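You operate a simulated robot arm through the tools that you are given. There is no shell and no other tool. Be economical: measure what you need, move in short steps, check, and stop when the job is done.

You run a simulated robot arm. Do the job below in one go: nothing can be reset, and whatever is moved stays where it is left.

## Task
Put things in order on the sideboard top. At the end: the green linen roll stands on top of the white tile marked two; the orange brush is on the white yoghurt tub; the purple tin with a steel knob stands where the orange brush stood; the yellow clip stands where the purple tin with a steel knob stood; whatever was shut is shut again. Leave all else as you found it, and nothing knocked over.

The check looks at the end state, three seconds after you hand in, the way a careful person would. Anything else that was tipped, shoved, dropped, spilled or broken makes it a failure.

## Robot
A 7-joint arm with a two-finger parallel gripper, fixed in place. Base frame: the origin is at the foot of the arm, x ahead of it, y to its left, z up; the work surface is at about z = 0.85. Lengths are in m, angles in rad, forces in N, time in s.
With the tool pointing down near the work surface it reaches from about 0.3 to 0.7 m from the base axis. Its first joint turns from -1.152 to 1.152 rad. Payload 1.57 kg.
The tool frame sits at the grasp point between the pads (the TCP): z along the fingers, y along the line on which they close. The tips reach 0.03 m beyond it. The gripper opens to 0.11 m. The fingers are 0.024 m wide and 0.012 m thick; the gripper's body (0.048 by 0.112 m) begins 0.078 m behind the TCP.
Orientation is that of the tool frame in the base frame, as a unit quaternion [w, x, y, z]. With the fingers straight down and closing along the base's y, the tool's x points along the base's -x, its y along +y and its z along -z.

## Interface
- The arm moves only by the tool jog_arm. Its argument "steps" is a list of rows, each a list of 3 entries, a list of its own where there are three numbers: the shift along the base's x, y, z in mm, then the turn, a rotation vector about the base's x, y, z in rad, then the finger opening in mm, from 0 to 110. In form: [[[dx, dy, dz], [wx, wy, wz], grip], ...]. A call has 1 to 12 rows; each row shifts and turns the commanded pose from where the row before left it. Rows are played at 5 a second. More than 0.05 m and 0.15 rad between two rows, or a gripper value outside its range, and nothing of the call is played. Where a pose cannot be reached the arm comes as near as it can. A force on the tool above 40 N (or 10 N above the force at the start of the call, whichever is more), or a blocked arm, ends the call early, and 0.2 s more pass. Each finger travels about 0.108 m/s and halts on what it meets, pressing with about 20 N; the grip force reading is that of the motor and also rises with nothing between the fingers. The clock runs only during rows and for 0.2 s after the last one: add rows that do not move to give the fingers time. It gives the time, the measured TCP pose, the force on the tool (base axes), the opening and the grip force at its end, in the units of the frame above (readings bear some noise).
- Cameras (640 x 400 px; columns grow to the right, rows downward): "scene" is fixed at [0.1484, -0.3867, 1.4021]; the picture's right is [0.85, -0.53, 0.00], its down [-0.39, -0.62, -0.68] and it looks along [0.36, 0.58, -0.73] (base axes); focal length 285 px, centre (320, 200). "wrist" rides on the gripper at [-0.036, 0, -0.08] in the tool frame; the picture's right is [0.00, -1.00, 0.00], its down [0.97, 0.00, -0.24] and it looks along [0.24, 0.00, 0.97] (tool axes); focal length 218 px, centre (320, 200).
- camera(camera): a new picture of that camera. The clock stands still meanwhile.
- measure_at(camera, pixels): for up to 12 pixels [column, row] of the newest picture of that camera ("zoom" is the newest enlarged one), the place [x, y, z] in the base frame of the surface seen there, good to about 0.003 m, but the place of the scene camera against the robot may be out by one fixed shift of up to 0.025 m in any direction. The clock stands still meanwhile.
- zoom(camera, box): a new picture of the part [left, top, right, bottom] of that camera's present view, enlarged. The clock stands still meanwhile.
- job_done(): hands the job in; it is judged then, once.

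Go step by step. Measure first, check grasps and placings, and put right what went wrong. The budget is 80 turns and 46 pictures, counting those below and the enlarged ones. Unless the task says otherwise, let go and move clear before handing in, and close with one line.

The tools are called after "Request:" by a JSON object that holds its "op" and its "data". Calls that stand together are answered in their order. jog_arm: Moves the arm, as the interface text tells. Its arguments: {"type":"object","properties":{"steps":{"type":"array","items":{"type":"array"}}},"required":["steps"]} The other tools are called the same way: camera (camera) takes a picture; measure_at (camera, pixels) gives the place of the surface under pixels of a picture; zoom (camera, box) takes an enlarged picture of a part of a camera's view; job_done () hands the job in.

At the start:

```text
time_s: 0.0
ee_pos: [0.4106, -0.1117, 1.1471]
ee_rot: [0.0, 0.0, 1.0, -0.001]
contact_force: [-0.5, 0.1, -0.1]
opening: 0.1101
grasp_force: 0.0
```

scene: 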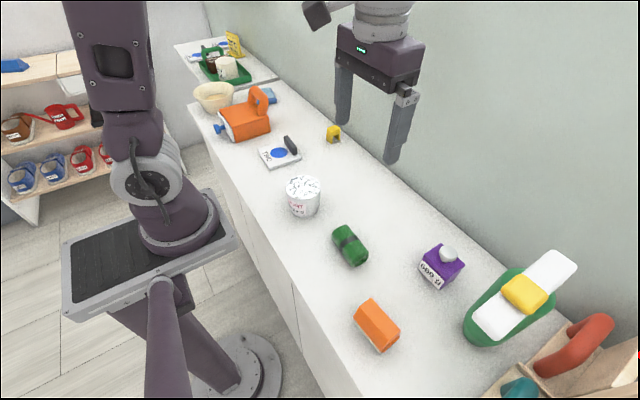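
wrist: 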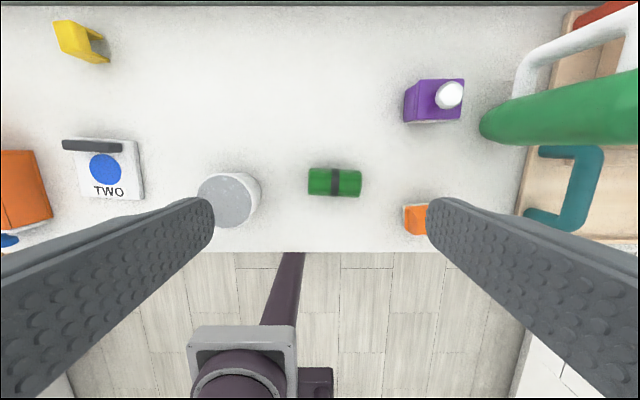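

The pictures show the tile TWO at scene (280,152), tub at (303,196), green roll (350,245), orange block (377,325), purple tin (441,264) and yellow clip (333,134). I'll zoom to see details first.

Request:
{"op": "zoom", "data": {"camera": "scene", "box": [190, 70, 370, 220]}}

Request:
{"op": "zoom", "data": {"camera": "scene", "box": [320, 210, 600, 385]}}

Request:
{"op": "zoom", "data": {"camera": "wrist", "box": [0, 0, 280, 250]}}

Request:
{"op": "measure_at", "data": {"camera": "wrist", "pixels": [[66, 40], [98, 48], [105, 168], [92, 146], [230, 200], [320, 182], [355, 182], [415, 220], [415, 100], [449, 95], [335, 196], [330, 100]]}}

```text
2.67 times, centred on (280, 145) of scene
```

zoom: 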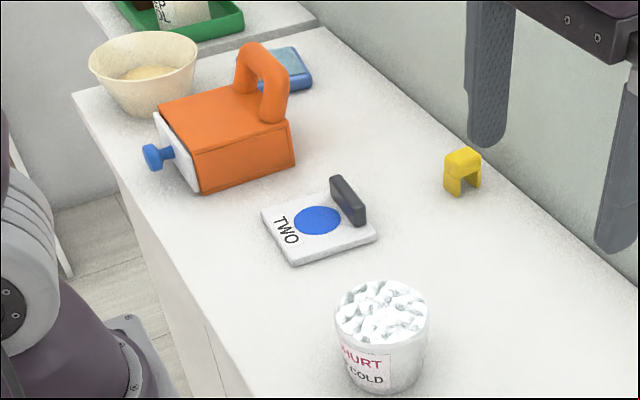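

```text
2.29 times, centred on (460, 298) of scene
```

zoom: 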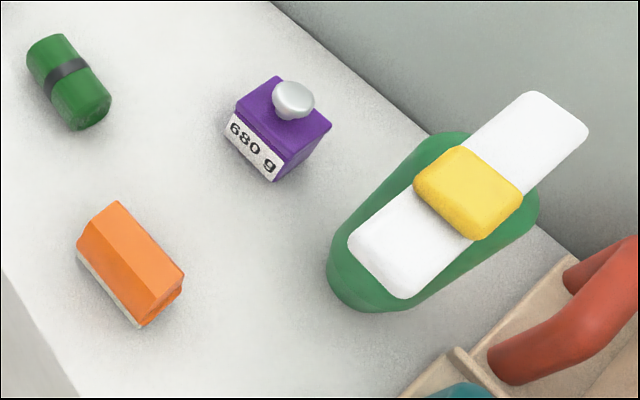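

```text
1.60 times, centred on (140, 125) of wrist
```

zoom: 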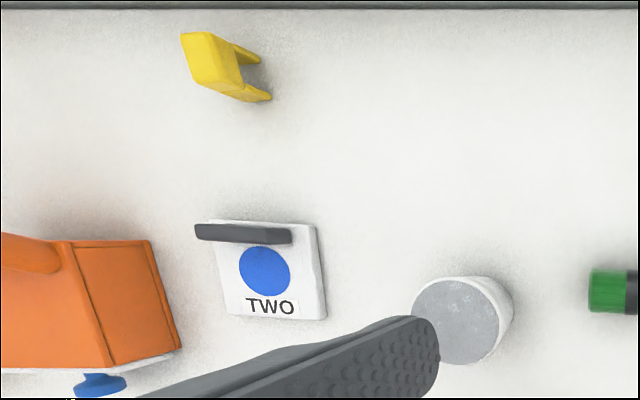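

```text
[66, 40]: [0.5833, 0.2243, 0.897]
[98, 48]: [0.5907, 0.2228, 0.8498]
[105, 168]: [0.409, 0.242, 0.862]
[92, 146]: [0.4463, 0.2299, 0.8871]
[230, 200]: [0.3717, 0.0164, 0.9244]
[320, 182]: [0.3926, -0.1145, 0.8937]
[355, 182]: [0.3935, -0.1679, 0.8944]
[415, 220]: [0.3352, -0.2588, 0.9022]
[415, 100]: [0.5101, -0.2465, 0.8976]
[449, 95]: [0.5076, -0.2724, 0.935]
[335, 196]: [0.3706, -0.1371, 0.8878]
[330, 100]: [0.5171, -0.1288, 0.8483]
```

The wrist measurements are reliable (no fixed shift). The finger hides the brush, so I move over the brush to look at it and the purple tin.

Request:
{"op": "jog_arm", "data": {"steps": [[[0, -50, 0], [0, 0, 0], 110], [[0, -50, 0], [0, 0, 0], 110], [[0, -20, 0], [0, 0, 0], 110], [[0, 0, 0], [0, 0, 0], 110]]}}

Request:
{"op": "camera", "data": {"camera": "wrist"}}

```text
time_s: 1.0
ee_pos: [0.4107, -0.2322, 1.146]
ee_rot: [0.0, 0.0, 1.0, 0.0]
contact_force: [0.3, 0.3, 0.7]
opening: 0.11
grasp_force: 0.0
```

```text
40 pictures are left
```

wrist: 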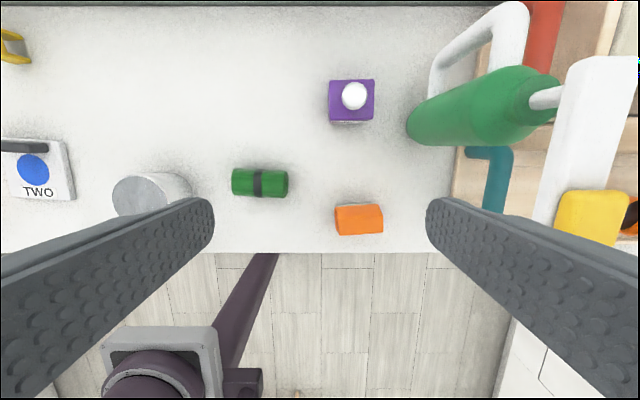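

The brush is at (358,219), the tin at (352,100); a tall green item stands at the right. I zoom and measure edges.

Request:
{"op": "zoom", "data": {"camera": "wrist", "box": [210, 60, 450, 260]}}

Request:
{"op": "measure_at", "data": {"camera": "wrist", "pixels": [[337, 208], [380, 207], [358, 212], [338, 233], [381, 232], [360, 226], [440, 120], [520, 90], [600, 100], [590, 215], [510, 40], [480, 100]]}}

Request:
{"op": "measure_at", "data": {"camera": "wrist", "pixels": [[331, 82], [372, 82], [331, 119], [371, 119], [354, 96], [335, 123], [237, 180], [284, 183], [260, 172], [260, 195], [260, 183], [140, 190]]}}

```text
2.00 times, centred on (330, 160) of wrist
```

zoom: 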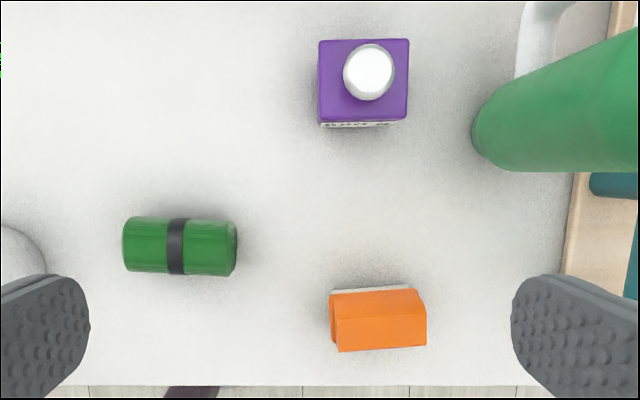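

```text
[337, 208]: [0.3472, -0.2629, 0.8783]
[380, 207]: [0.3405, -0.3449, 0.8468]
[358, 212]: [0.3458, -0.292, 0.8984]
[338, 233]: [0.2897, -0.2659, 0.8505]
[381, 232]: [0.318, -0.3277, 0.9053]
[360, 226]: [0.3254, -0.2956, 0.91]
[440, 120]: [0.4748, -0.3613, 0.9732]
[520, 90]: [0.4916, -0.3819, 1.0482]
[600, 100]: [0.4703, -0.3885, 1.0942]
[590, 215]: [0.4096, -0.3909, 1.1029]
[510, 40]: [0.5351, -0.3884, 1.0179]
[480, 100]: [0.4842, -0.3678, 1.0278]
```

```text
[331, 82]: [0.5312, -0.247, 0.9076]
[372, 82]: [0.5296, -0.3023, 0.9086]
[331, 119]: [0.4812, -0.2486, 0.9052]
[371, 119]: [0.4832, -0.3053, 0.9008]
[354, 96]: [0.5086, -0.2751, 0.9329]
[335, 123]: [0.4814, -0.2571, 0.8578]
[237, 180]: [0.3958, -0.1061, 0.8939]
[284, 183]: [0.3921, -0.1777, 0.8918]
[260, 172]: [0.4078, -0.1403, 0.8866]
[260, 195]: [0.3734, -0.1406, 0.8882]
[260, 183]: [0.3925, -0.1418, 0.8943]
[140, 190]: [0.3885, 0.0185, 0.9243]
```

The tin spans about x 0.481–0.531, y −0.247–−0.304; the brush about y −0.263–−0.330 with its top at 0.91, and the tall green item starts near y −0.36. I will grip along x, so I turn the tool 90° while moving over the brush.

Request:
{"op": "jog_arm", "data": {"steps": [[[-8, -6, 0], [0, 0, 0.1428], 110], [[-8, -6, 0], [0, 0, 0.1428], 110], [[-8, -6, 0], [0, 0, 0.1428], 110], [[-8, -6, 0], [0, 0, 0.1428], 110], [[-8, -6, 0], [0, 0, 0.1428], 110], [[-8, -6, 0], [0, 0, 0.1428], 110], [[-8, -6, 0], [0, 0, 0.1428], 110], [[-8, -6, 0], [0, 0, 0.1428], 110], [[-8, -6, 0], [0, 0, 0.1428], 110], [[-8, -6, 0], [0, 0, 0.1428], 110], [[-6, -5, 0], [0, 0, 0.1428], 110], [[0, 0, 0], [0, 0, 0], 110]]}}

Request:
{"op": "camera", "data": {"camera": "wrist"}}

```text
time_s: 3.6
ee_pos: [0.3229, -0.2966, 1.1481]
ee_rot: [0.0, 0.708, -0.707, 0.001]
contact_force: [-0.2, -0.1, -0.1]
opening: 0.1101
grasp_force: 0.0
```

```text
38 pictures are left
```

wrist: 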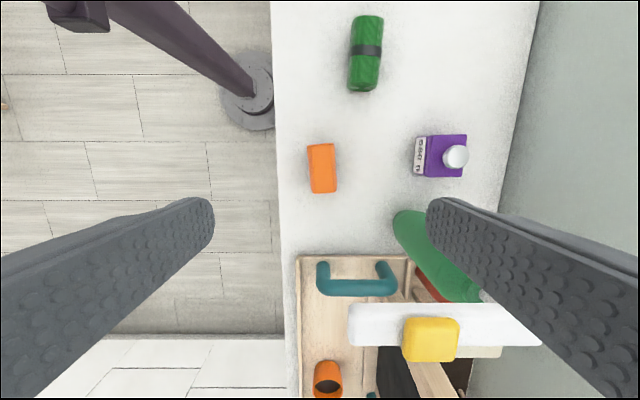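

The brush is now at (322,168), slightly turned. I zoom and measure its edges and the plank's near edge.

Request:
{"op": "zoom", "data": {"camera": "wrist", "box": [270, 110, 490, 250]}}

Request:
{"op": "measure_at", "data": {"camera": "wrist", "pixels": [[355, 307], [400, 307], [520, 330], [430, 320], [310, 147], [333, 145], [314, 190], [335, 189], [321, 168], [321, 152], [323, 184], [277, 168]]}}

```text
2.86 times, centred on (380, 180) of wrist
```

zoom: 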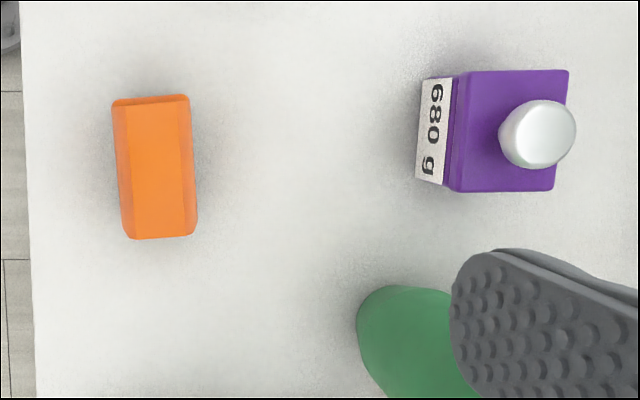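

```text
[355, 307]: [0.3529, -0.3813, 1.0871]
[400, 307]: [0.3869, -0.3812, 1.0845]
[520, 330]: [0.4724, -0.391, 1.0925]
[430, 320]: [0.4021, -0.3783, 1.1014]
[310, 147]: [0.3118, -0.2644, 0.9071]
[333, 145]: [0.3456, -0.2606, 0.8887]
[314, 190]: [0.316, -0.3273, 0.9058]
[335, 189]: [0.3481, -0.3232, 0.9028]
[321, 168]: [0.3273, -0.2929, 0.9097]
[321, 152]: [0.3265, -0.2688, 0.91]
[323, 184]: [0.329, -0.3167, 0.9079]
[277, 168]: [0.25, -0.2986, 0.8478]
```

The brush centre is about (0.329, −0.294), turned about +0.08 rad; the plank edge is at y −0.38, clear of the hand. I descend over the brush.

Request:
{"op": "jog_arm", "data": {"steps": [[[6, 3, -40], [0, 0, 0.08], 110], [[0, 0, -50], [0, 0, 0], 110], [[0, 0, -50], [0, 0, 0], 110], [[0, 0, -50], [0, 0, 0], 100], [[0, 0, -40], [0, 0, 0], 90], [[0, 0, -30], [0, 0, 0], 80], [[0, 0, 0], [0, 0, 0], 80]]}}

Request:
{"op": "camera", "data": {"camera": "wrist"}}

```text
time_s: 5.2
ee_pos: [0.3325, -0.2931, 0.8892]
ee_rot: [0.0, 0.735, -0.679, 0.001]
contact_force: [-1.0, -0.2, 0.4]
opening: 0.0799
grasp_force: 0.0
```

```text
36 pictures are left
```

wrist: 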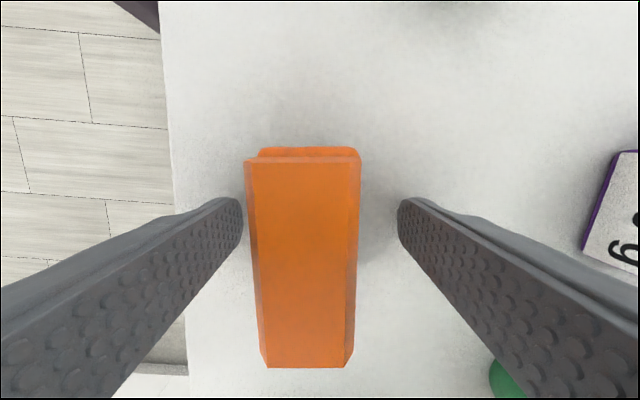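

The brush is about 4–5 mm left of centre (columns 250–357). I shift −4 mm in x and close.

Request:
{"op": "jog_arm", "data": {"steps": [[[-4, 0, -2], [0, 0, 0], 80], [[0, 0, 0], [0, 0, 0], 60], [[0, 0, 0], [0, 0, 0], 30], [[0, 0, 0], [0, 0, 0], 10], [[0, 0, 0], [0, 0, 0], 10]]}}

```text
time_s: 6.4
ee_pos: [0.3275, -0.2914, 0.8863]
ee_rot: [0.0, 0.735, -0.679, -0.001]
contact_force: [0.5, 0.9, -1.3]
opening: 0.0394
grasp_force: 19.9
```

Gripped at 39 mm with 20 N. I lift and carry toward the tub, stopping short to view it.

Request:
{"op": "jog_arm", "data": {"steps": [[[0, 0, 30], [0, 0, 0], 10], [[0, 0, 50], [0, 0, 0], 10], [[0, 0, 50], [0, 0, 0], 10], [[0, 0, 50], [0, 0, 0], 10], [[10, 40, 0], [0, 0, -0.04], 10], [[10, 45, 0], [0, 0, -0.04], 10], [[10, 45, 0], [0, 0, 0], 10], [[10, 45, 0], [0, 0, 0], 10], [[0, 20, 0], [0, 0, 0], 10], [[0, 0, 0], [0, 0, 0], 10]]}}

Request:
{"op": "camera", "data": {"camera": "wrist"}}

```text
time_s: 8.6
ee_pos: [0.3674, -0.0999, 1.0632]
ee_rot: [0.001, -0.707, 0.707, -0.001]
contact_force: [-0.3, -0.1, 0.7]
opening: 0.01
grasp_force: 0.0
```

```text
35 pictures are left
```

wrist: 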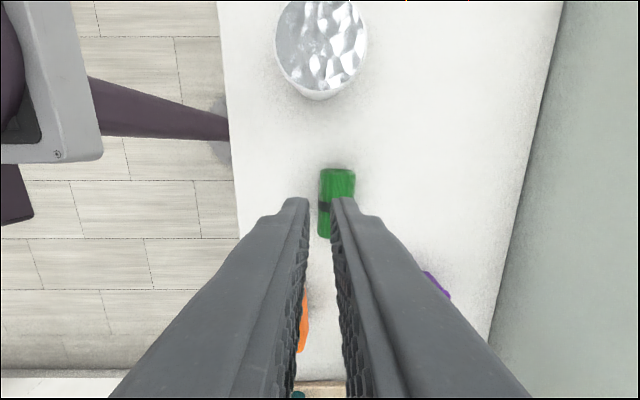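

The grip reads 10 mm and no force: the brush slipped out; orange shows at (302,325). I look with the scene camera where it is.

Request:
{"op": "zoom", "data": {"camera": "scene", "box": [260, 170, 500, 370]}}

```text
2.00 times, centred on (380, 270) of scene
```

zoom: 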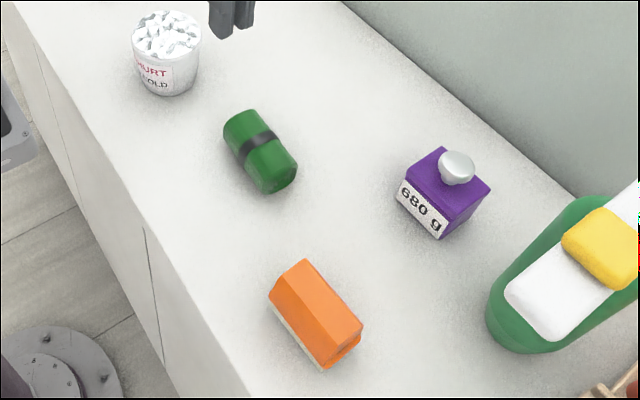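

The brush is still standing near its place; it slipped at lift. I zoom in to see its shape.

Request:
{"op": "zoom", "data": {"camera": "scene", "box": [345, 285, 415, 360]}}

Request:
{"op": "measure_at", "data": {"camera": "scene", "pixels": [[375, 325], [378, 318], [362, 328], [441, 256], [350, 245], [303, 190]]}}

```text
5.33 times, centred on (380, 322) of scene
```

zoom: 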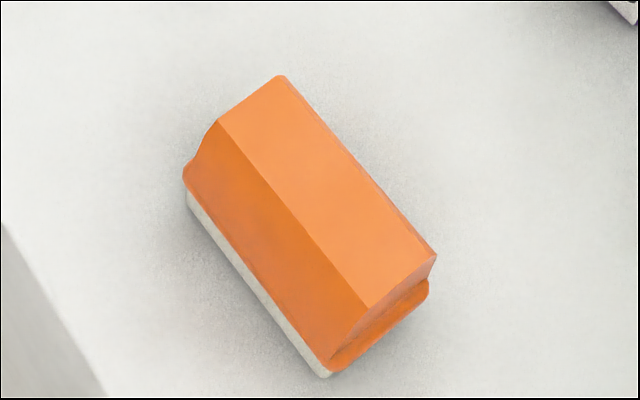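

```text
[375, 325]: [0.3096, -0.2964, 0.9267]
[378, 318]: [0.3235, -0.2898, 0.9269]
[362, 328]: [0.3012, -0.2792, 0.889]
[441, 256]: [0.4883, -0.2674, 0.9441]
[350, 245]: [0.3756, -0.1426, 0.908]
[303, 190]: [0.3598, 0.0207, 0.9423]
```

The handle tapers toward the top along its long sides, but its ends have a waist. While here I measure the tub rim, and then I'll grip the brush by its ends (closing along y).

Request:
{"op": "measure_at", "data": {"camera": "wrist", "pixels": [[279, 40], [364, 40], [320, 88], [320, 40], [320, 5], [300, 20], [345, 20], [300, 70], [345, 70], [304, 320], [337, 175], [337, 205]]}}

Request:
{"op": "jog_arm", "data": {"steps": [[[-10, -45, 10], [0, 0, -0.145], 60], [[-10, -45, 10], [0, 0, -0.145], 90], [[-10, -45, 10], [0, 0, -0.145], 90], [[-10, -35, 10], [0, 0, -0.145], 90], [[0, 0, 10], [0, 0, -0.145], 90], [[0, 0, 10], [0, 0, -0.145], 90], [[0, 0, 10], [0, 0, -0.145], 90], [[0, 0, 10], [0, 0, -0.145], 90], [[0, 0, 0], [0, 0, -0.145], 90], [[0, 0, 0], [0, 0, -0.145], 90], [[0, 0, 0], [0, 0, -0.04], 90], [[0, 0, 0], [0, 0, 0], 90]]}}

Request:
{"op": "camera", "data": {"camera": "wrist"}}

```text
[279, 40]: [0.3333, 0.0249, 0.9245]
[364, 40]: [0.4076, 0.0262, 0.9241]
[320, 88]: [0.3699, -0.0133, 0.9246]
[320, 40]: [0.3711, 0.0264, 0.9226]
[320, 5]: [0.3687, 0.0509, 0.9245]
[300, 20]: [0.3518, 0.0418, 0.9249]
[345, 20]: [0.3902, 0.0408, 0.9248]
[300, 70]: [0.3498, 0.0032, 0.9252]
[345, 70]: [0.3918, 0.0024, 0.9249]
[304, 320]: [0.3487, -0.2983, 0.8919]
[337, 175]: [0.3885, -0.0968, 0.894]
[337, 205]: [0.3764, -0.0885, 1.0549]
```

```text
time_s: 11.2
ee_pos: [0.3274, -0.2685, 1.1437]
ee_rot: [0.001, -0.038, 0.999, 0.001]
contact_force: [-1.1, 0.3, -0.1]
opening: 0.0902
grasp_force: 0.0
```

```text
32 pictures are left
```

wrist: 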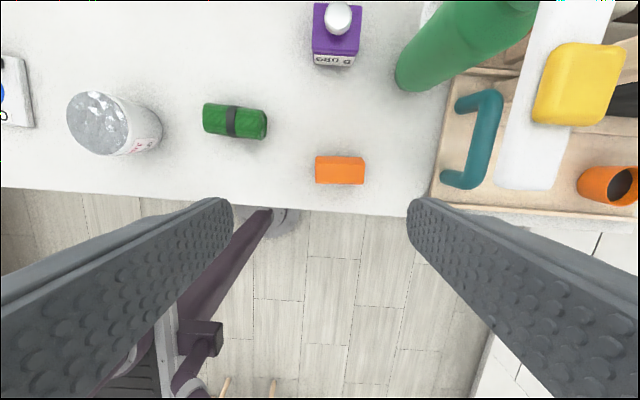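

The tub centre is (0.3705, 0.025), rim z 0.925. Now I measure the brush at (340,170) again.

Request:
{"op": "zoom", "data": {"camera": "wrist", "box": [290, 140, 390, 200]}}

Request:
{"op": "measure_at", "data": {"camera": "wrist", "pixels": [[319, 170], [361, 170], [340, 160], [340, 170], [340, 181], [475, 140], [490, 110]]}}

```text
6.40 times, centred on (340, 170) of wrist
```

zoom: 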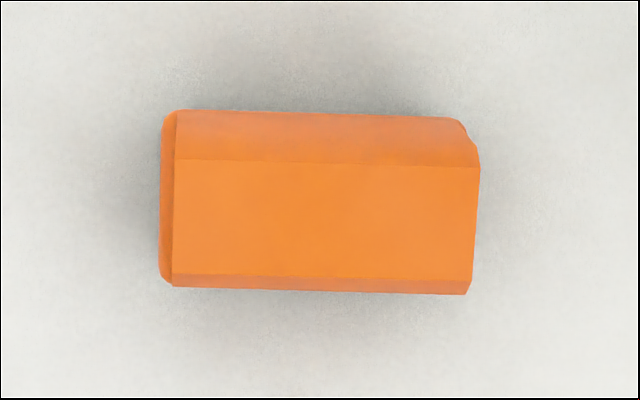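

```text
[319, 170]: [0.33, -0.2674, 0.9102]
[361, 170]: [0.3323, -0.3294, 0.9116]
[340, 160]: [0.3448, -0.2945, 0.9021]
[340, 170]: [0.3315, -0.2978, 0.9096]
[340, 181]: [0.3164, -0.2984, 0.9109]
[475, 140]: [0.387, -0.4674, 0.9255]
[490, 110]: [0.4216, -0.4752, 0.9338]
```

The ends are at y −0.266 and −0.331, so centre (0.329, −0.298). I descend to straddle the ends and check.

Request:
{"op": "jog_arm", "data": {"steps": [[[2, -30, 0], [0, 0, -0.02], 90], [[0, 0, -50], [0, 0, 0], 90], [[0, 0, -50], [0, 0, 0], 90], [[0, 0, -50], [0, 0, 0], 90], [[0, 0, -50], [0, 0, 0], 90], [[0, 0, -40], [0, 0, 0], 90], [[0, 0, -19], [0, 0, 0], 90], [[0, 0, 0], [0, 0, 0], 90]]}}

Request:
{"op": "camera", "data": {"camera": "wrist"}}

```text
time_s: 13.0
ee_pos: [0.3287, -0.2958, 0.8831]
ee_rot: [0.0, -0.029, 1.0, -0.001]
contact_force: [-0.3, 0.4, -0.2]
opening: 0.0901
grasp_force: 0.0
```

```text
30 pictures are left
```

wrist: 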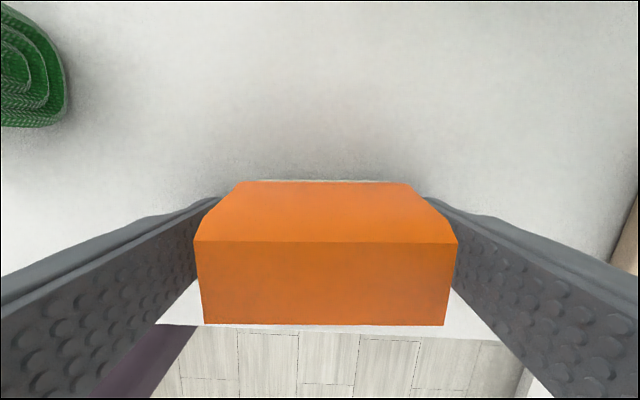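

Well centred between the pads (194–457). I close, and lift slightly to test the hold.

Request:
{"op": "jog_arm", "data": {"steps": [[[0, 0, 0], [0, 0, 0], 60], [[0, 0, 0], [0, 0, 0], 40], [[0, 0, 0], [0, 0, 0], 30], [[0, 0, 0], [0, 0, 0], 30], [[0, 0, 6], [0, 0, 0], 30], [[0, 0, 6], [0, 0, 0], 30], [[0, 0, 0], [0, 0, 0], 30], [[0, 0, 0], [0, 0, 0], 30]]}}

Request:
{"op": "camera", "data": {"camera": "wrist"}}

```text
time_s: 14.8
ee_pos: [0.3287, -0.2971, 0.8954]
ee_rot: [0.0, -0.03, 1.0, 0.0]
contact_force: [0.1, 0.2, -1.6]
opening: 0.0694
grasp_force: 19.8
```

```text
29 pictures are left
```

wrist: 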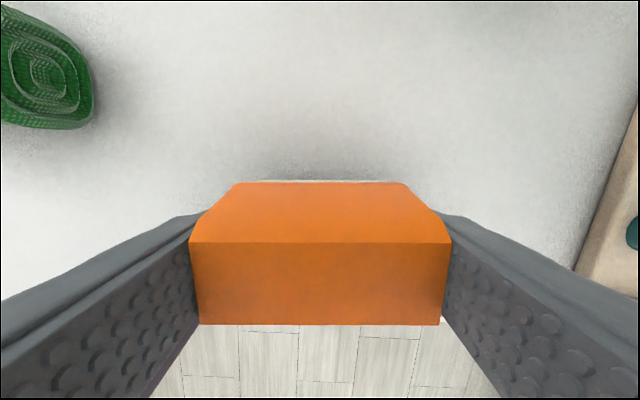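

It holds (brush stays at the same image place, 19.8 N). I lift and carry it to above the tub.

Request:
{"op": "jog_arm", "data": {"steps": [[[0, 0, 30], [0, 0, 0], 30], [[0, 0, 50], [0, 0, 0], 30], [[0, 0, 50], [0, 0, 0], 30], [[5, 35, 10], [0, 0, -0.06], 30], [[6, 45, 0], [0, 0, 0], 30], [[6, 45, 0], [0, 0, 0], 30], [[6, 45, 0], [0, 0, 0], 30], [[6, 45, 0], [0, 0, 0], 30], [[6, 45, 0], [0, 0, 0], 30], [[6, 40, 0], [0, 0, 0], 30], [[0, 21, 0], [0, 0, 0], 30], [[0, 0, 0], [0, 0, 0], 30]]}}

Request:
{"op": "camera", "data": {"camera": "wrist"}}

```text
time_s: 17.4
ee_pos: [0.3673, 0.0249, 1.035]
ee_rot: [0.0, 0.0, 1.0, 0.001]
contact_force: [0.4, -0.1, -1.6]
opening: 0.0693
grasp_force: 19.9
```

```text
28 pictures are left
```

wrist: 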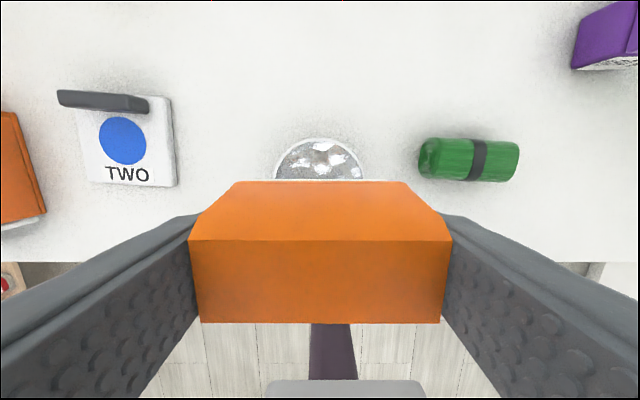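

The tub is centred on column 320. I lower the brush onto it in small steps.

Request:
{"op": "jog_arm", "data": {"steps": [[[3, 0, -25], [0, 0, 0], 30], [[0, 0, -25], [0, 0, 0], 30], [[0, 0, -15], [0, 0, 0], 30], [[0, 0, -6], [0, 0, 0], 30], [[0, 0, -2], [0, 0, 0], 30], [[0, 0, 0], [0, 0, 0], 30]]}}

```text
time_s: 18.8
ee_pos: [0.3715, 0.0237, 0.9644]
ee_rot: [0.001, 0.0, 1.0, 0.0]
contact_force: [0.2, 0.0, -0.5]
opening: 0.0694
grasp_force: 19.8
```

Perhaps just touching (force −0.5). I go down 2 mm steps to confirm contact.

Request:
{"op": "jog_arm", "data": {"steps": [[[0, 0, -2], [0, 0, 0], 30], [[0, 0, -2], [0, 0, 0], 30], [[0, 0, 0], [0, 0, 0], 30]]}}

```text
time_s: 19.6
ee_pos: [0.3724, 0.0231, 0.9615]
ee_rot: [0.0, 0.001, 1.0, 0.0]
contact_force: [-0.3, 0.4, -1.7]
opening: 0.0692
grasp_force: 20.4
```

Request:
{"op": "jog_arm", "data": {"steps": [[[0, 0, -1], [0, 0, 0], 30], [[0, 0, -1], [0, 0, 0], 30], [[0, 0, 0], [0, 0, 0], 30]]}}

Request:
{"op": "zoom", "data": {"camera": "scene", "box": [250, 130, 370, 230]}}

```text
time_s: 20.4
ee_pos: [0.3718, 0.024, 0.9587]
ee_rot: [0.0, 0.0, 1.0, -0.001]
contact_force: [1.2, 0.2, -1.3]
opening: 0.0692
grasp_force: 19.8
```

```text
4.00 times, centred on (310, 180) of scene
```

zoom: 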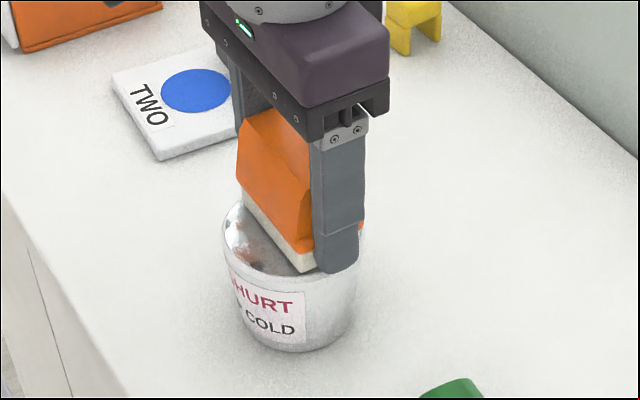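

The brush looks just above the rim, centred. I continue down a couple of mm until the force shows.

Request:
{"op": "jog_arm", "data": {"steps": [[[0, 0, -1], [0, 0, 0], 30], [[0, 0, -1], [0, 0, 0], 30], [[0, 0, 0], [0, 0, 0], 30]]}}

```text
time_s: 21.2
ee_pos: [0.3713, 0.0216, 0.9575]
ee_rot: [0.0, 0.0, 1.0, 0.0]
contact_force: [0.4, -0.4, 1.1]
opening: 0.0695
grasp_force: 20.5
```

The force turned to +1.1 N, so the brush rests on the rim. I open gently and rise.

Request:
{"op": "jog_arm", "data": {"steps": [[[0, 0, 0], [0, 0, 0], 72], [[0, 0, 0], [0, 0, 0], 80], [[0, 0, 0], [0, 0, 0], 90], [[0, 0, 0], [0, 0, 0], 90], [[0, 0, 20], [0, 0, 0], 90], [[0, 0, 40], [0, 0, 0], 90], [[0, 0, 50], [0, 0, 0], 100], [[0, -20, 50], [0, 0, 0.06], 110], [[0, -30, 0], [0, 0, 0.14], 110], [[0, -30, 0], [0, 0, 0.14], 110], [[0, 0, 0], [0, 0, 0.14], 110], [[0, 0, 0], [0, 0, 0.14], 110]]}}

Request:
{"op": "zoom", "data": {"camera": "scene", "box": [250, 130, 370, 230]}}

```text
refused: row 8 steps farther than a row can; nothing moved
```

```text
4.00 times, centred on (310, 180) of scene
```

zoom: 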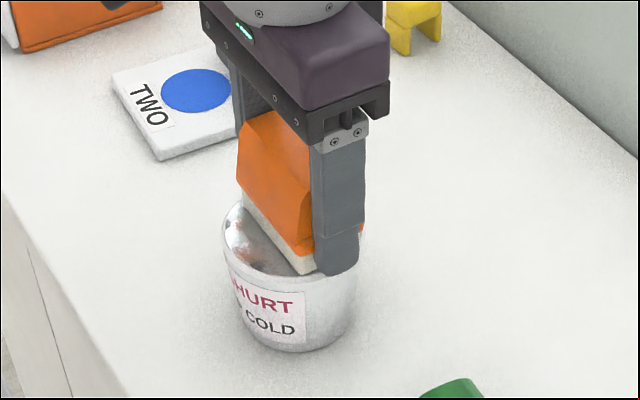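

The call was refused (row too long); I repeat with shorter rows.

Request:
{"op": "jog_arm", "data": {"steps": [[[0, 0, 0], [0, 0, 0], 72], [[0, 0, 0], [0, 0, 0], 80], [[0, 0, 0], [0, 0, 0], 90], [[0, 0, 0], [0, 0, 0], 90], [[0, 0, 20], [0, 0, 0], 90], [[0, 0, 40], [0, 0, 0], 90], [[0, 0, 45], [0, 0, 0], 100], [[0, -20, 40], [0, 0, 0.14], 110], [[10, -40, 0], [0, 0, 0.14], 110], [[15, -40, 0], [0, 0, 0.14], 110], [[15, -40, 0], [0, 0, 0.14], 110], [[15, -40, 0], [0, 0, 0.14], 110]]}}

Request:
{"op": "zoom", "data": {"camera": "scene", "box": [250, 130, 370, 230]}}

```text
time_s: 23.8
ee_pos: [0.4264, -0.1568, 1.1029]
ee_rot: [0.0, -0.343, 0.939, 0.0]
contact_force: [0.3, -0.3, 0.2]
opening: 0.1101
grasp_force: 0.0
```

```text
4.00 times, centred on (310, 180) of scene
```

zoom: 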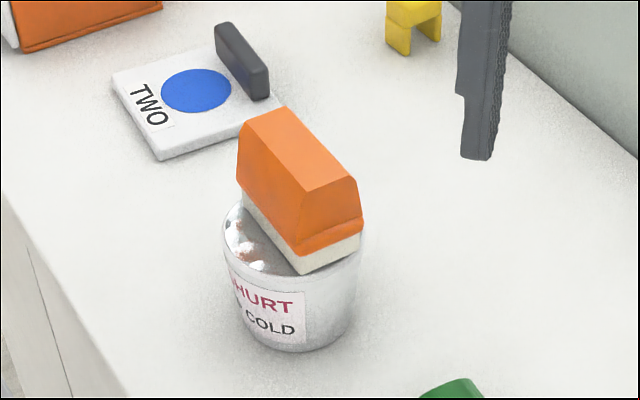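

The brush sits well on the tub. Next I move above the purple tin at (0.506, −0.276), turning to close along x.

Request:
{"op": "jog_arm", "data": {"steps": [[[14, -20, 0], [0, 0, 0.145], 110], [[14, -20, 0], [0, 0, 0.145], 110], [[14, -20, 0], [0, 0, 0.145], 110], [[14, -20, 0], [0, 0, 0.145], 110], [[14, -20, 0], [0, 0, 0.145], 110], [[10, -19, 0], [0, 0, 0.145], 110], [[0, 0, 0], [0, 0, 0], 110]]}}

Request:
{"op": "camera", "data": {"camera": "wrist"}}

```text
time_s: 25.4
ee_pos: [0.5074, -0.2767, 1.1001]
ee_rot: [0.0, -0.707, 0.707, 0.0]
contact_force: [0.9, -0.4, -0.4]
opening: 0.1099
grasp_force: 0.1
```

```text
24 pictures are left
```

wrist: 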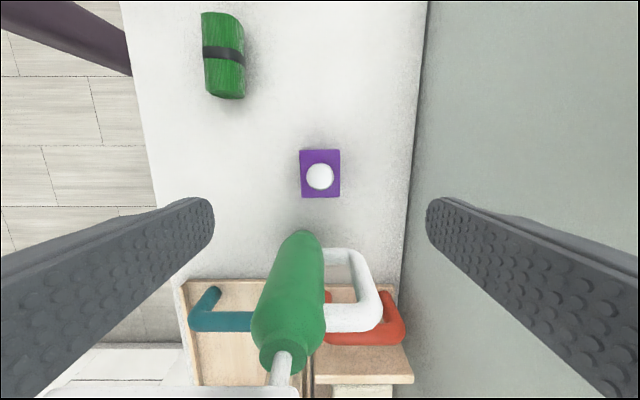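

The tin is centred at column 320, rows 150–197. I measure its edges and the green jug's near side.

Request:
{"op": "measure_at", "data": {"camera": "wrist", "pixels": [[301, 152], [338, 152], [303, 195], [338, 195], [320, 168], [320, 178], [302, 235], [310, 260], [412, 175], [350, 255]]}}

Request:
{"op": "zoom", "data": {"camera": "wrist", "box": [280, 130, 360, 210]}}

```text
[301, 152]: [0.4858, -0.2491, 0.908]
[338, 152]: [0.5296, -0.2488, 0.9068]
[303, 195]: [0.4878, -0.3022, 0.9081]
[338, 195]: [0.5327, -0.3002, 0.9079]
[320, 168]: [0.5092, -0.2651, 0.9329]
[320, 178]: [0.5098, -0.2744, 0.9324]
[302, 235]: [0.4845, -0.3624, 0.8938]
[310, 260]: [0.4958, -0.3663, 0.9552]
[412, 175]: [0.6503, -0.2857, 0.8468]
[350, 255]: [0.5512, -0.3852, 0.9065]
```

```text
5.00 times, centred on (320, 170) of wrist
```

zoom: 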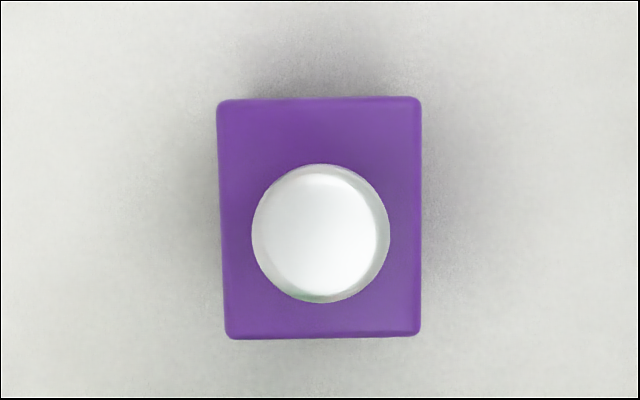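

Tin centre (0.508, −0.2755), about 48 × 55 mm, top 0.908, knob top 0.935. I descend around it.

Request:
{"op": "jog_arm", "data": {"steps": [[[1, 1, -50], [0, 0, 0], 90], [[0, 0, -50], [0, 0, 0], 90], [[0, 0, -50], [0, 0, 0], 90], [[0, 0, -40], [0, 0, 0], 90], [[0, 0, -26], [0, 0, 0], 80], [[0, 0, 0], [0, 0, 0], 80]]}}

Request:
{"op": "camera", "data": {"camera": "wrist"}}

```text
time_s: 26.8
ee_pos: [0.5085, -0.2766, 0.8822]
ee_rot: [0.0, -0.707, 0.707, 0.0]
contact_force: [0.2, -0.4, -0.6]
opening: 0.0801
grasp_force: 0.1
```

```text
22 pictures are left
```

wrist: 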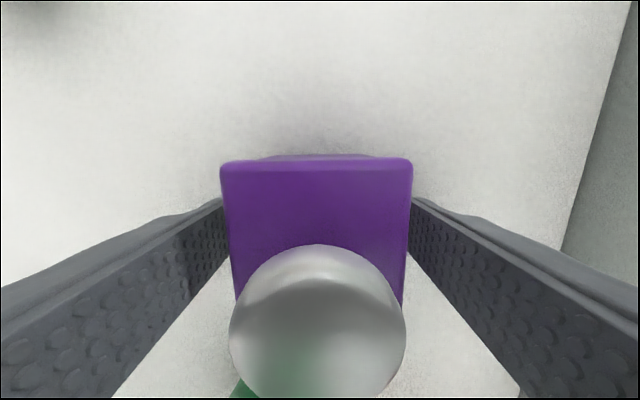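

The tin is centred (columns 222–412). I close and lift a little as a test.

Request:
{"op": "jog_arm", "data": {"steps": [[[0, 0, 0], [0, 0, 0], 60], [[0, 0, 0], [0, 0, 0], 30], [[0, 0, 0], [0, 0, 0], 20], [[0, 0, 0], [0, 0, 0], 20], [[0, 0, 6], [0, 0, 0], 20], [[0, 0, 8], [0, 0, 0], 20], [[0, 0, 0], [0, 0, 0], 20], [[0, 0, 0], [0, 0, 0], 20]]}}

Request:
{"op": "camera", "data": {"camera": "wrist"}}

```text
time_s: 28.6
ee_pos: [0.5073, -0.2764, 0.8986]
ee_rot: [0.0, -0.707, 0.707, 0.0]
contact_force: [0.1, -0.6, -7.7]
opening: 0.0499
grasp_force: 20.1
```

```text
21 pictures are left
```

wrist: 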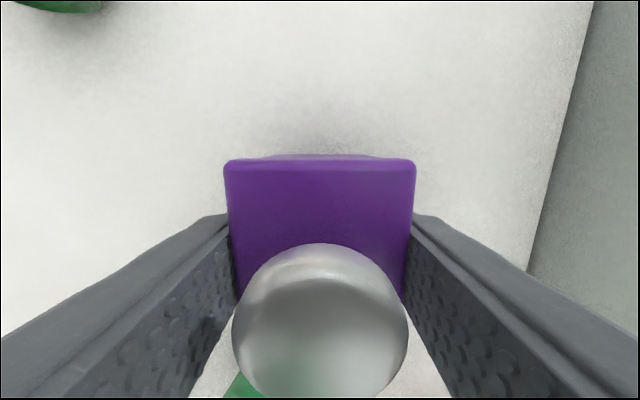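

The tin is held (−7.7 N, 50 mm). I carry it low to the brush's old spot (0.328, −0.2955).

Request:
{"op": "jog_arm", "data": {"steps": [[[0, 0, 25], [0, 0, 0], 20], [[-20, -2, 15], [0, 0, 0], 20], [[-30, -3, 0], [0, 0, 0], 20], [[-30, -3, 0], [0, 0, 0], 20], [[-30, -3, 0], [0, 0, 0], 20], [[-30, -3, 0], [0, 0, 0], 20], [[-25, -3, 0], [0, 0, 0], 20], [[-14, -2, 0], [0, 0, 0], 20], [[0, 0, -25], [0, 0, 0], 20], [[0, 0, -20], [0, 0, 0], 20], [[0, 0, 0], [0, 0, 0], 20]]}}

```text
time_s: 31.0
ee_pos: [0.3276, -0.2966, 0.8952]
ee_rot: [0.0, -0.707, 0.707, 0.0]
contact_force: [0.5, 0.3, -6.8]
opening: 0.0498
grasp_force: 20.5
```

Now above the spot with about 12 mm to go. I lower in small steps until the weight comes off.

Request:
{"op": "jog_arm", "data": {"steps": [[[0, 0, -6], [0, 0, 0], 20], [[0, 0, -4], [0, 0, 0], 20], [[0, 0, -1], [0, 0, 0], 20], [[0, 0, -1], [0, 0, 0], 20], [[0, 0, 0], [0, 0, 0], 20]]}}

```text
time_s: 32.2
ee_pos: [0.3293, -0.2954, 0.8836]
ee_rot: [-0.001, -0.707, 0.708, 0.0]
contact_force: [-0.2, 0.9, -7.0]
opening: 0.0498
grasp_force: 20.1
```

Request:
{"op": "jog_arm", "data": {"steps": [[[0, 0, -1], [0, 0, 0], 20], [[0, 0, -1], [0, 0, 0], 20], [[0, 0, 0], [0, 0, 0], 20]]}}

```text
time_s: 33.0
ee_pos: [0.3304, -0.2956, 0.8829]
ee_rot: [-0.001, -0.707, 0.708, -0.001]
contact_force: [-4.4, -4.6, 12.7]
opening: 0.0499
grasp_force: 20.1
```

Force +12.7 N: it stands on the top. I open and rise.

Request:
{"op": "jog_arm", "data": {"steps": [[[0, 0, 1], [0, 0, 0], 20], [[0, 0, 0], [0, 0, 0], 54], [[0, 0, 0], [0, 0, 0], 70], [[0, 0, 0], [0, 0, 0], 80], [[0, 0, 0], [0, 0, 0], 80], [[0, 0, 40], [0, 0, 0], 80], [[0, 0, 50], [0, 0, 0], 80], [[0, 0, 50], [0, 0, 0], 90], [[0, 10, 45], [0, 0, 0], 110], [[10, 40, 0], [0, 0, -0.145], 110], [[10, 40, 0], [0, 0, -0.145], 110], [[10, 40, 0], [0, 0, -0.145], 110]]}}

Request:
{"op": "camera", "data": {"camera": "scene"}}

```text
time_s: 35.6
ee_pos: [0.3623, -0.1598, 1.0712]
ee_rot: [-0.001, -0.537, 0.843, 0.0]
contact_force: [-0.5, 0.7, 0.0]
opening: 0.1101
grasp_force: 0.0
```

```text
20 pictures are left
```

scene: 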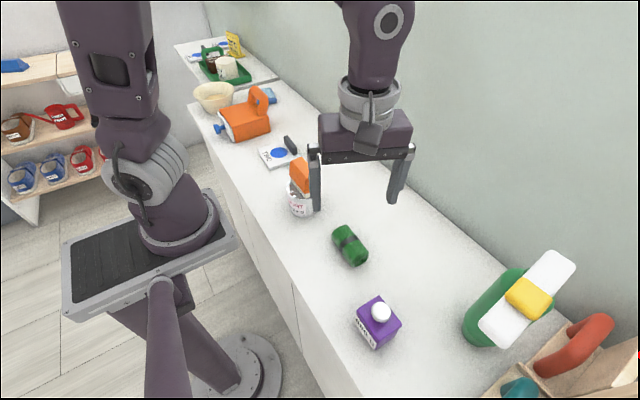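

The tin stands in place. Next I move to view the yellow clip near (0.58, 0.22), turning the tool back.

Request:
{"op": "jog_arm", "data": {"steps": [[[20, 35, 10], [0, 0, -0.142], 110], [[20, 40, 10], [0, 0, -0.142], 110], [[20, 40, 10], [0, 0, -0.142], 110], [[20, 40, 0], [0, 0, -0.142], 110], [[20, 40, 0], [0, 0, -0.142], 110], [[20, 40, 0], [0, 0, -0.142], 110], [[20, 40, 0], [0, 0, -0.142], 110], [[20, 40, 0], [0, 0, -0.14], 110], [[18, 40, 0], [0, 0, 0], 110], [[0, 20, 0], [0, 0, 0], 110], [[0, 0, 0], [0, 0, 0], 110]]}}

Request:
{"op": "camera", "data": {"camera": "wrist"}}

```text
time_s: 38.0
ee_pos: [0.5372, 0.2106, 1.0976]
ee_rot: [-0.001, 0.0, 1.0, 0.0]
contact_force: [-0.6, 0.5, -0.2]
opening: 0.1099
grasp_force: 0.0
```

```text
19 pictures are left
```

wrist: 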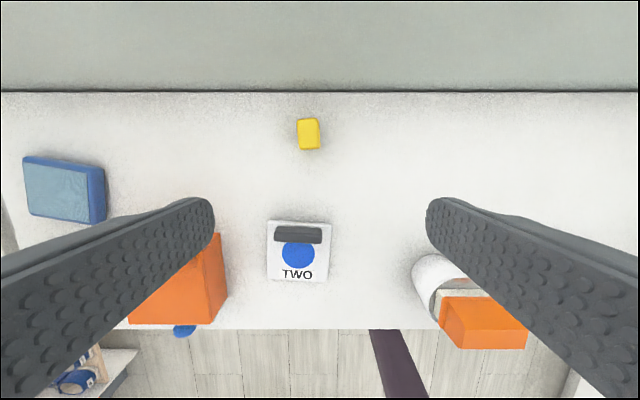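

The clip is at (308,133). I zoom and measure it, and the tile too.

Request:
{"op": "zoom", "data": {"camera": "wrist", "box": [278, 108, 342, 158]}}

Request:
{"op": "measure_at", "data": {"camera": "wrist", "pixels": [[300, 121], [316, 121], [308, 134], [302, 147], [317, 148], [318, 135], [268, 223], [329, 226], [269, 278], [326, 281], [278, 235], [320, 235]]}}

Request:
{"op": "measure_at", "data": {"camera": "wrist", "pixels": [[298, 228], [298, 240], [298, 250], [298, 265], [210, 260], [225, 290], [430, 270], [308, 93]]}}

```text
8.00 times, centred on (310, 133) of wrist
```

zoom: 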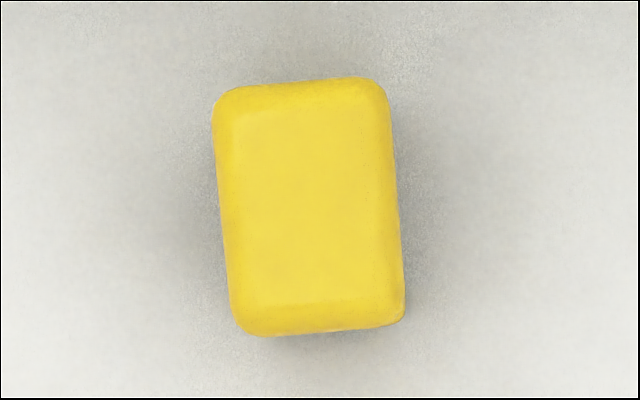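

```text
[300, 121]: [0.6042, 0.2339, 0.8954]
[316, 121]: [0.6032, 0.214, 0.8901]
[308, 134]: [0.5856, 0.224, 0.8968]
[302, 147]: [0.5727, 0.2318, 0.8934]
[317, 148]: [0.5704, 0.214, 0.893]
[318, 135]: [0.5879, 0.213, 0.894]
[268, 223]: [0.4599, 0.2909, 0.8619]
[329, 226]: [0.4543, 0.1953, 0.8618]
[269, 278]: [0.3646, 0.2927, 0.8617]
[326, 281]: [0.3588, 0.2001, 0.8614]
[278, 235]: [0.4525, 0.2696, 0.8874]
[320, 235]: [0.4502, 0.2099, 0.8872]
```

```text
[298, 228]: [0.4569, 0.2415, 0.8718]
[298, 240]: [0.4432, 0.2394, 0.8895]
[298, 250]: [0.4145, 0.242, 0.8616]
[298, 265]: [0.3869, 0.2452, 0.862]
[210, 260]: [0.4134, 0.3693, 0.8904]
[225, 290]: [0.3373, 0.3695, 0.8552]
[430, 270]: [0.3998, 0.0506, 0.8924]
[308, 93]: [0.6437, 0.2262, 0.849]
```

Clip centre (0.587, 0.223), 22 mm wide in y, turned +0.09 rad, top 0.897; tile top 0.862 with its ridge at x≥0.435. I descend on the clip slightly near side of centre to keep off the wall (x≈0.644).

Request:
{"op": "jog_arm", "data": {"steps": [[[24, 7, 0], [0, 0, 0.09], 80], [[23, 6, -20], [0, 0, 0], 60], [[0, 0, -40], [0, 0, 0], 60], [[0, 0, -40], [0, 0, 0], 60], [[0, 0, -40], [0, 0, 0], 60], [[0, 0, -25], [0, 0, 0], 60], [[0, 0, 0], [0, 0, 0], 60]]}}

Request:
{"op": "camera", "data": {"camera": "wrist"}}

```text
time_s: 39.6
ee_pos: [0.5836, 0.2225, 0.9347]
ee_rot: [0.0, -0.046, 0.999, 0.0]
contact_force: [-0.4, -0.2, 0.2]
opening: 0.0603
grasp_force: 0.2
```

```text
17 pictures are left
```

wrist: 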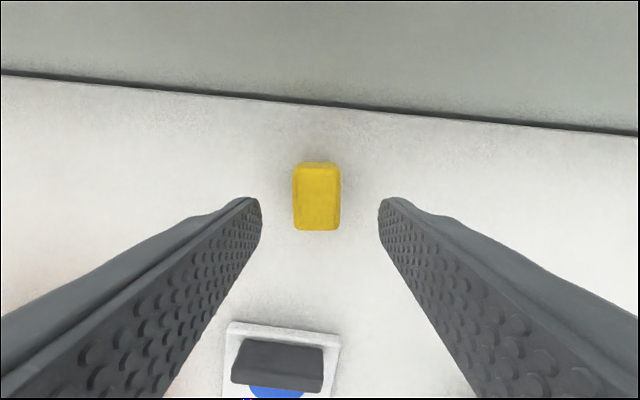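

The clip is aligned and centred (column 317). I descend the last part, close and test-lift.

Request:
{"op": "jog_arm", "data": {"steps": [[[0, 0, -25], [0, 0, 0], 60], [[1, 0, -22], [0, 0, 0], 60], [[0, 0, 0], [0, 0, 0], 40], [[0, 0, 0], [0, 0, 0], 20], [[0, 0, 0], [0, 0, 0], 5], [[0, 0, 0], [0, 0, 0], 5], [[0, 0, 6], [0, 0, 0], 5], [[0, 0, 8], [0, 0, 0], 5], [[0, 0, 0], [0, 0, 0], 5]]}}

Request:
{"op": "camera", "data": {"camera": "wrist"}}

```text
time_s: 41.6
ee_pos: [0.5848, 0.2233, 0.8995]
ee_rot: [0.0, -0.046, 0.999, 0.001]
contact_force: [0.0, -0.1, 1.1]
opening: 0.0274
grasp_force: 19.9
```

```text
16 pictures are left
```

wrist: 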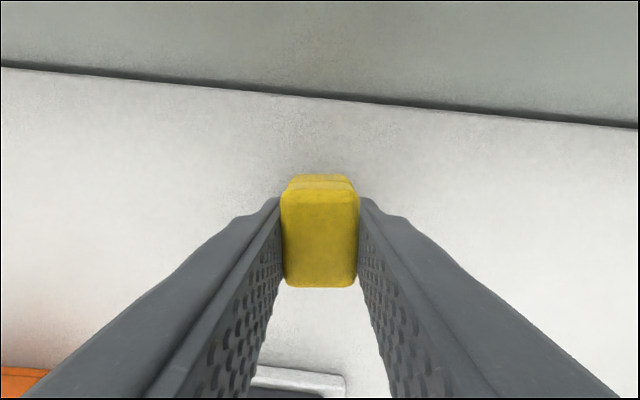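

Held at 27 mm. I lift and carry it along the back toward the tin's old spot (0.508, −0.2755).

Request:
{"op": "jog_arm", "data": {"steps": [[[0, 0, 40], [0, 0, 0], 5], [[-10, -20, 40], [0, 0, 0], 5], [[-8, -45, 0], [0, 0, 0], 5], [[-8, -45, 0], [0, 0, 0], 5], [[-8, -45, 0], [0, 0, 0], 5], [[-8, -45, 0], [0, 0, 0], 5], [[-8, -45, 0], [0, 0, 0], 5], [[-8, -45, 0], [0, 0, 0], 5], [[-8, -45, 0], [0, 0, 0], 5], [[-8, -45, 0], [0, 0, 0], 5], [[-5, -40, 0], [0, 0, 0], 5], [[0, 0, 0], [0, 0, 0], 5]]}}

```text
time_s: 44.2
ee_pos: [0.5017, -0.1968, 0.9784]
ee_rot: [-0.001, -0.046, 0.999, 0.0]
contact_force: [0.1, -0.7, 0.4]
opening: 0.0268
grasp_force: 20.3
```

Request:
{"op": "jog_arm", "data": {"steps": [[[2, -40, 0], [0, 0, 0], 5], [[2, -38, 0], [0, 0, 0], 5], [[0, 0, -30], [0, 0, 0], 5], [[0, 0, -30], [0, 0, 0], 5], [[0, 0, -22], [0, 0, 0], 5], [[0, 0, -5], [0, 0, 0], 5], [[0, 0, 0], [0, 0, 0], 5]]}}

Request:
{"op": "camera", "data": {"camera": "wrist"}}

```text
time_s: 45.8
ee_pos: [0.5095, -0.2749, 0.893]
ee_rot: [0.0, -0.046, 0.999, 0.0]
contact_force: [0.6, -0.2, -0.1]
opening: 0.0271
grasp_force: 19.6
```

```text
15 pictures are left
```

wrist: 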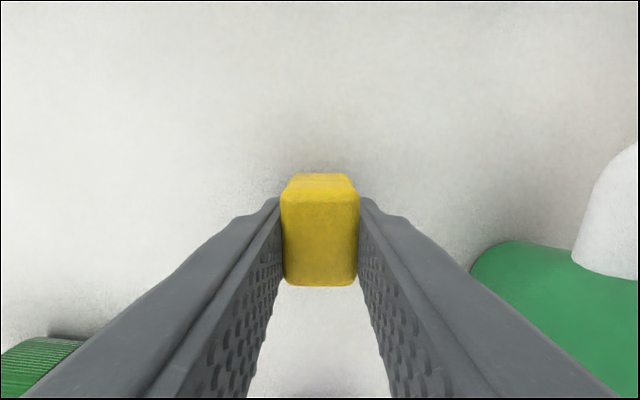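

The clip is still square in the fingers. I lower onto the surface in fine steps.

Request:
{"op": "jog_arm", "data": {"steps": [[[-2, 0, -3], [0, 0, 0], 5], [[0, 0, -2], [0, 0, 0], 5], [[0, 0, -1], [0, 0, 0], 5], [[0, 0, 0], [0, 0, 0], 5]]}}

```text
time_s: 46.8
ee_pos: [0.5081, -0.2748, 0.8853]
ee_rot: [0.0, -0.046, 0.999, 0.0]
contact_force: [1.5, -0.1, -0.4]
opening: 0.0273
grasp_force: 19.8
```

Request:
{"op": "jog_arm", "data": {"steps": [[[0, 0, -1], [0, 0, 0], 5], [[0, 0, -1], [0, 0, 0], 5], [[0, 0, 0], [0, 0, 0], 5]]}}

```text
time_s: 47.6
ee_pos: [0.508, -0.2747, 0.8848]
ee_rot: [0.0, -0.045, 0.999, 0.001]
contact_force: [-0.4, -1.0, 3.0]
opening: 0.0273
grasp_force: 19.9
```

Contact at +3 N. I release with a small opening, rise, and move to view the green roll.

Request:
{"op": "jog_arm", "data": {"steps": [[[0, 0, 0], [0, 0, 0], 35], [[0, 0, 0], [0, 0, 0], 50], [[0, 0, 0], [0, 0, 0], 50], [[0, 0, 20], [0, 0, 0], 50], [[0, 0, 45], [0, 0, 0], 50], [[0, 0, 45], [0, 0, 0], 50], [[0, 0, 45], [0, 0, 0], 60], [[-30, 35, 15], [0, 0, -0.09], 90], [[-30, 35, 0], [0, 0, 0], 110], [[-30, 35, 0], [0, 0, 0], 110], [[-28, 28, 0], [0, 0, 0], 110], [[0, 0, 0], [0, 0, 0], 110]]}}

Request:
{"op": "camera", "data": {"camera": "wrist"}}

```text
time_s: 50.2
ee_pos: [0.3874, -0.1438, 1.0525]
ee_rot: [0.0, 0.0, 1.0, 0.0]
contact_force: [-0.3, 0.2, -0.1]
opening: 0.1099
grasp_force: 0.1
```

```text
14 pictures are left
```

wrist: 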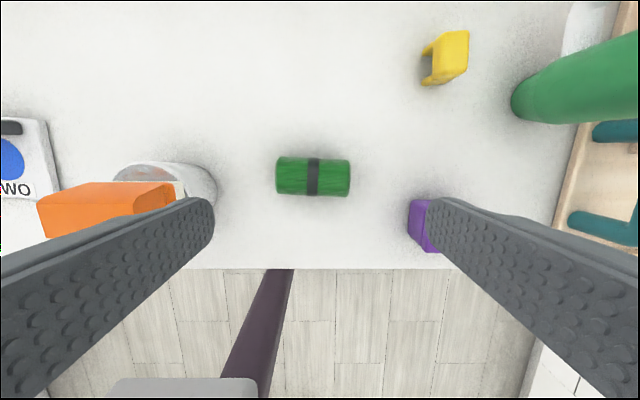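

The clip stands; the roll is at (313,176). I zoom and measure its ends.

Request:
{"op": "zoom", "data": {"camera": "wrist", "box": [263, 141, 363, 211]}}

Request:
{"op": "measure_at", "data": {"camera": "wrist", "pixels": [[278, 176], [348, 178], [313, 176], [300, 160], [300, 192], [340, 164], [340, 195], [414, 220], [448, 55], [437, 240], [448, 34], [446, 75]]}}

```text
5.71 times, centred on (313, 176) of wrist
```

zoom: 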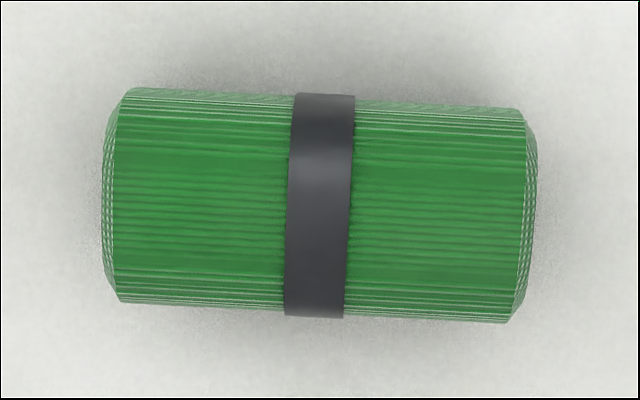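

```text
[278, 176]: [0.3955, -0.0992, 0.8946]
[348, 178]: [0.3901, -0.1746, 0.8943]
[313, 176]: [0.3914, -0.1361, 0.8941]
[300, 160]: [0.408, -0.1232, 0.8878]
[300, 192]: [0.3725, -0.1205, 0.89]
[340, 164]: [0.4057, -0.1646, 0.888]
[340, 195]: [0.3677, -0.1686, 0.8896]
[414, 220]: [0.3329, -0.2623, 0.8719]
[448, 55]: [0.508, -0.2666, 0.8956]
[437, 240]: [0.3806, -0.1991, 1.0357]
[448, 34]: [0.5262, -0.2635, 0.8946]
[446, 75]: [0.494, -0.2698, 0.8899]
```

Roll centre (0.391, −0.138), length ~78 mm, turned −0.05 rad. I straddle its ends along y and descend.

Request:
{"op": "jog_arm", "data": {"steps": [[[3, 6, -20], [0, 0, -0.05], 110], [[0, 0, -45], [0, 0, 0], 110], [[0, 0, -45], [0, 0, 0], 110], [[0, 0, -35], [0, 0, 0], 110], [[0, 0, -23], [0, 0, 0], 110], [[0, 0, 0], [0, 0, 0], 110]]}}

Request:
{"op": "camera", "data": {"camera": "wrist"}}

```text
time_s: 51.6
ee_pos: [0.3922, -0.1355, 0.8839]
ee_rot: [0.0, 0.024, 1.0, 0.0]
contact_force: [0.1, 0.1, -0.7]
opening: 0.11
grasp_force: 0.1
```

```text
12 pictures are left
```

wrist: 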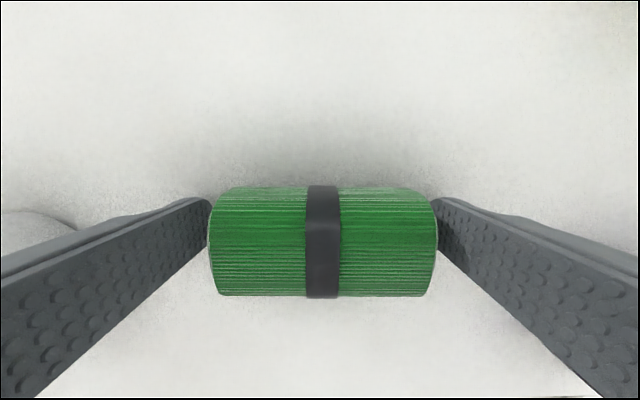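

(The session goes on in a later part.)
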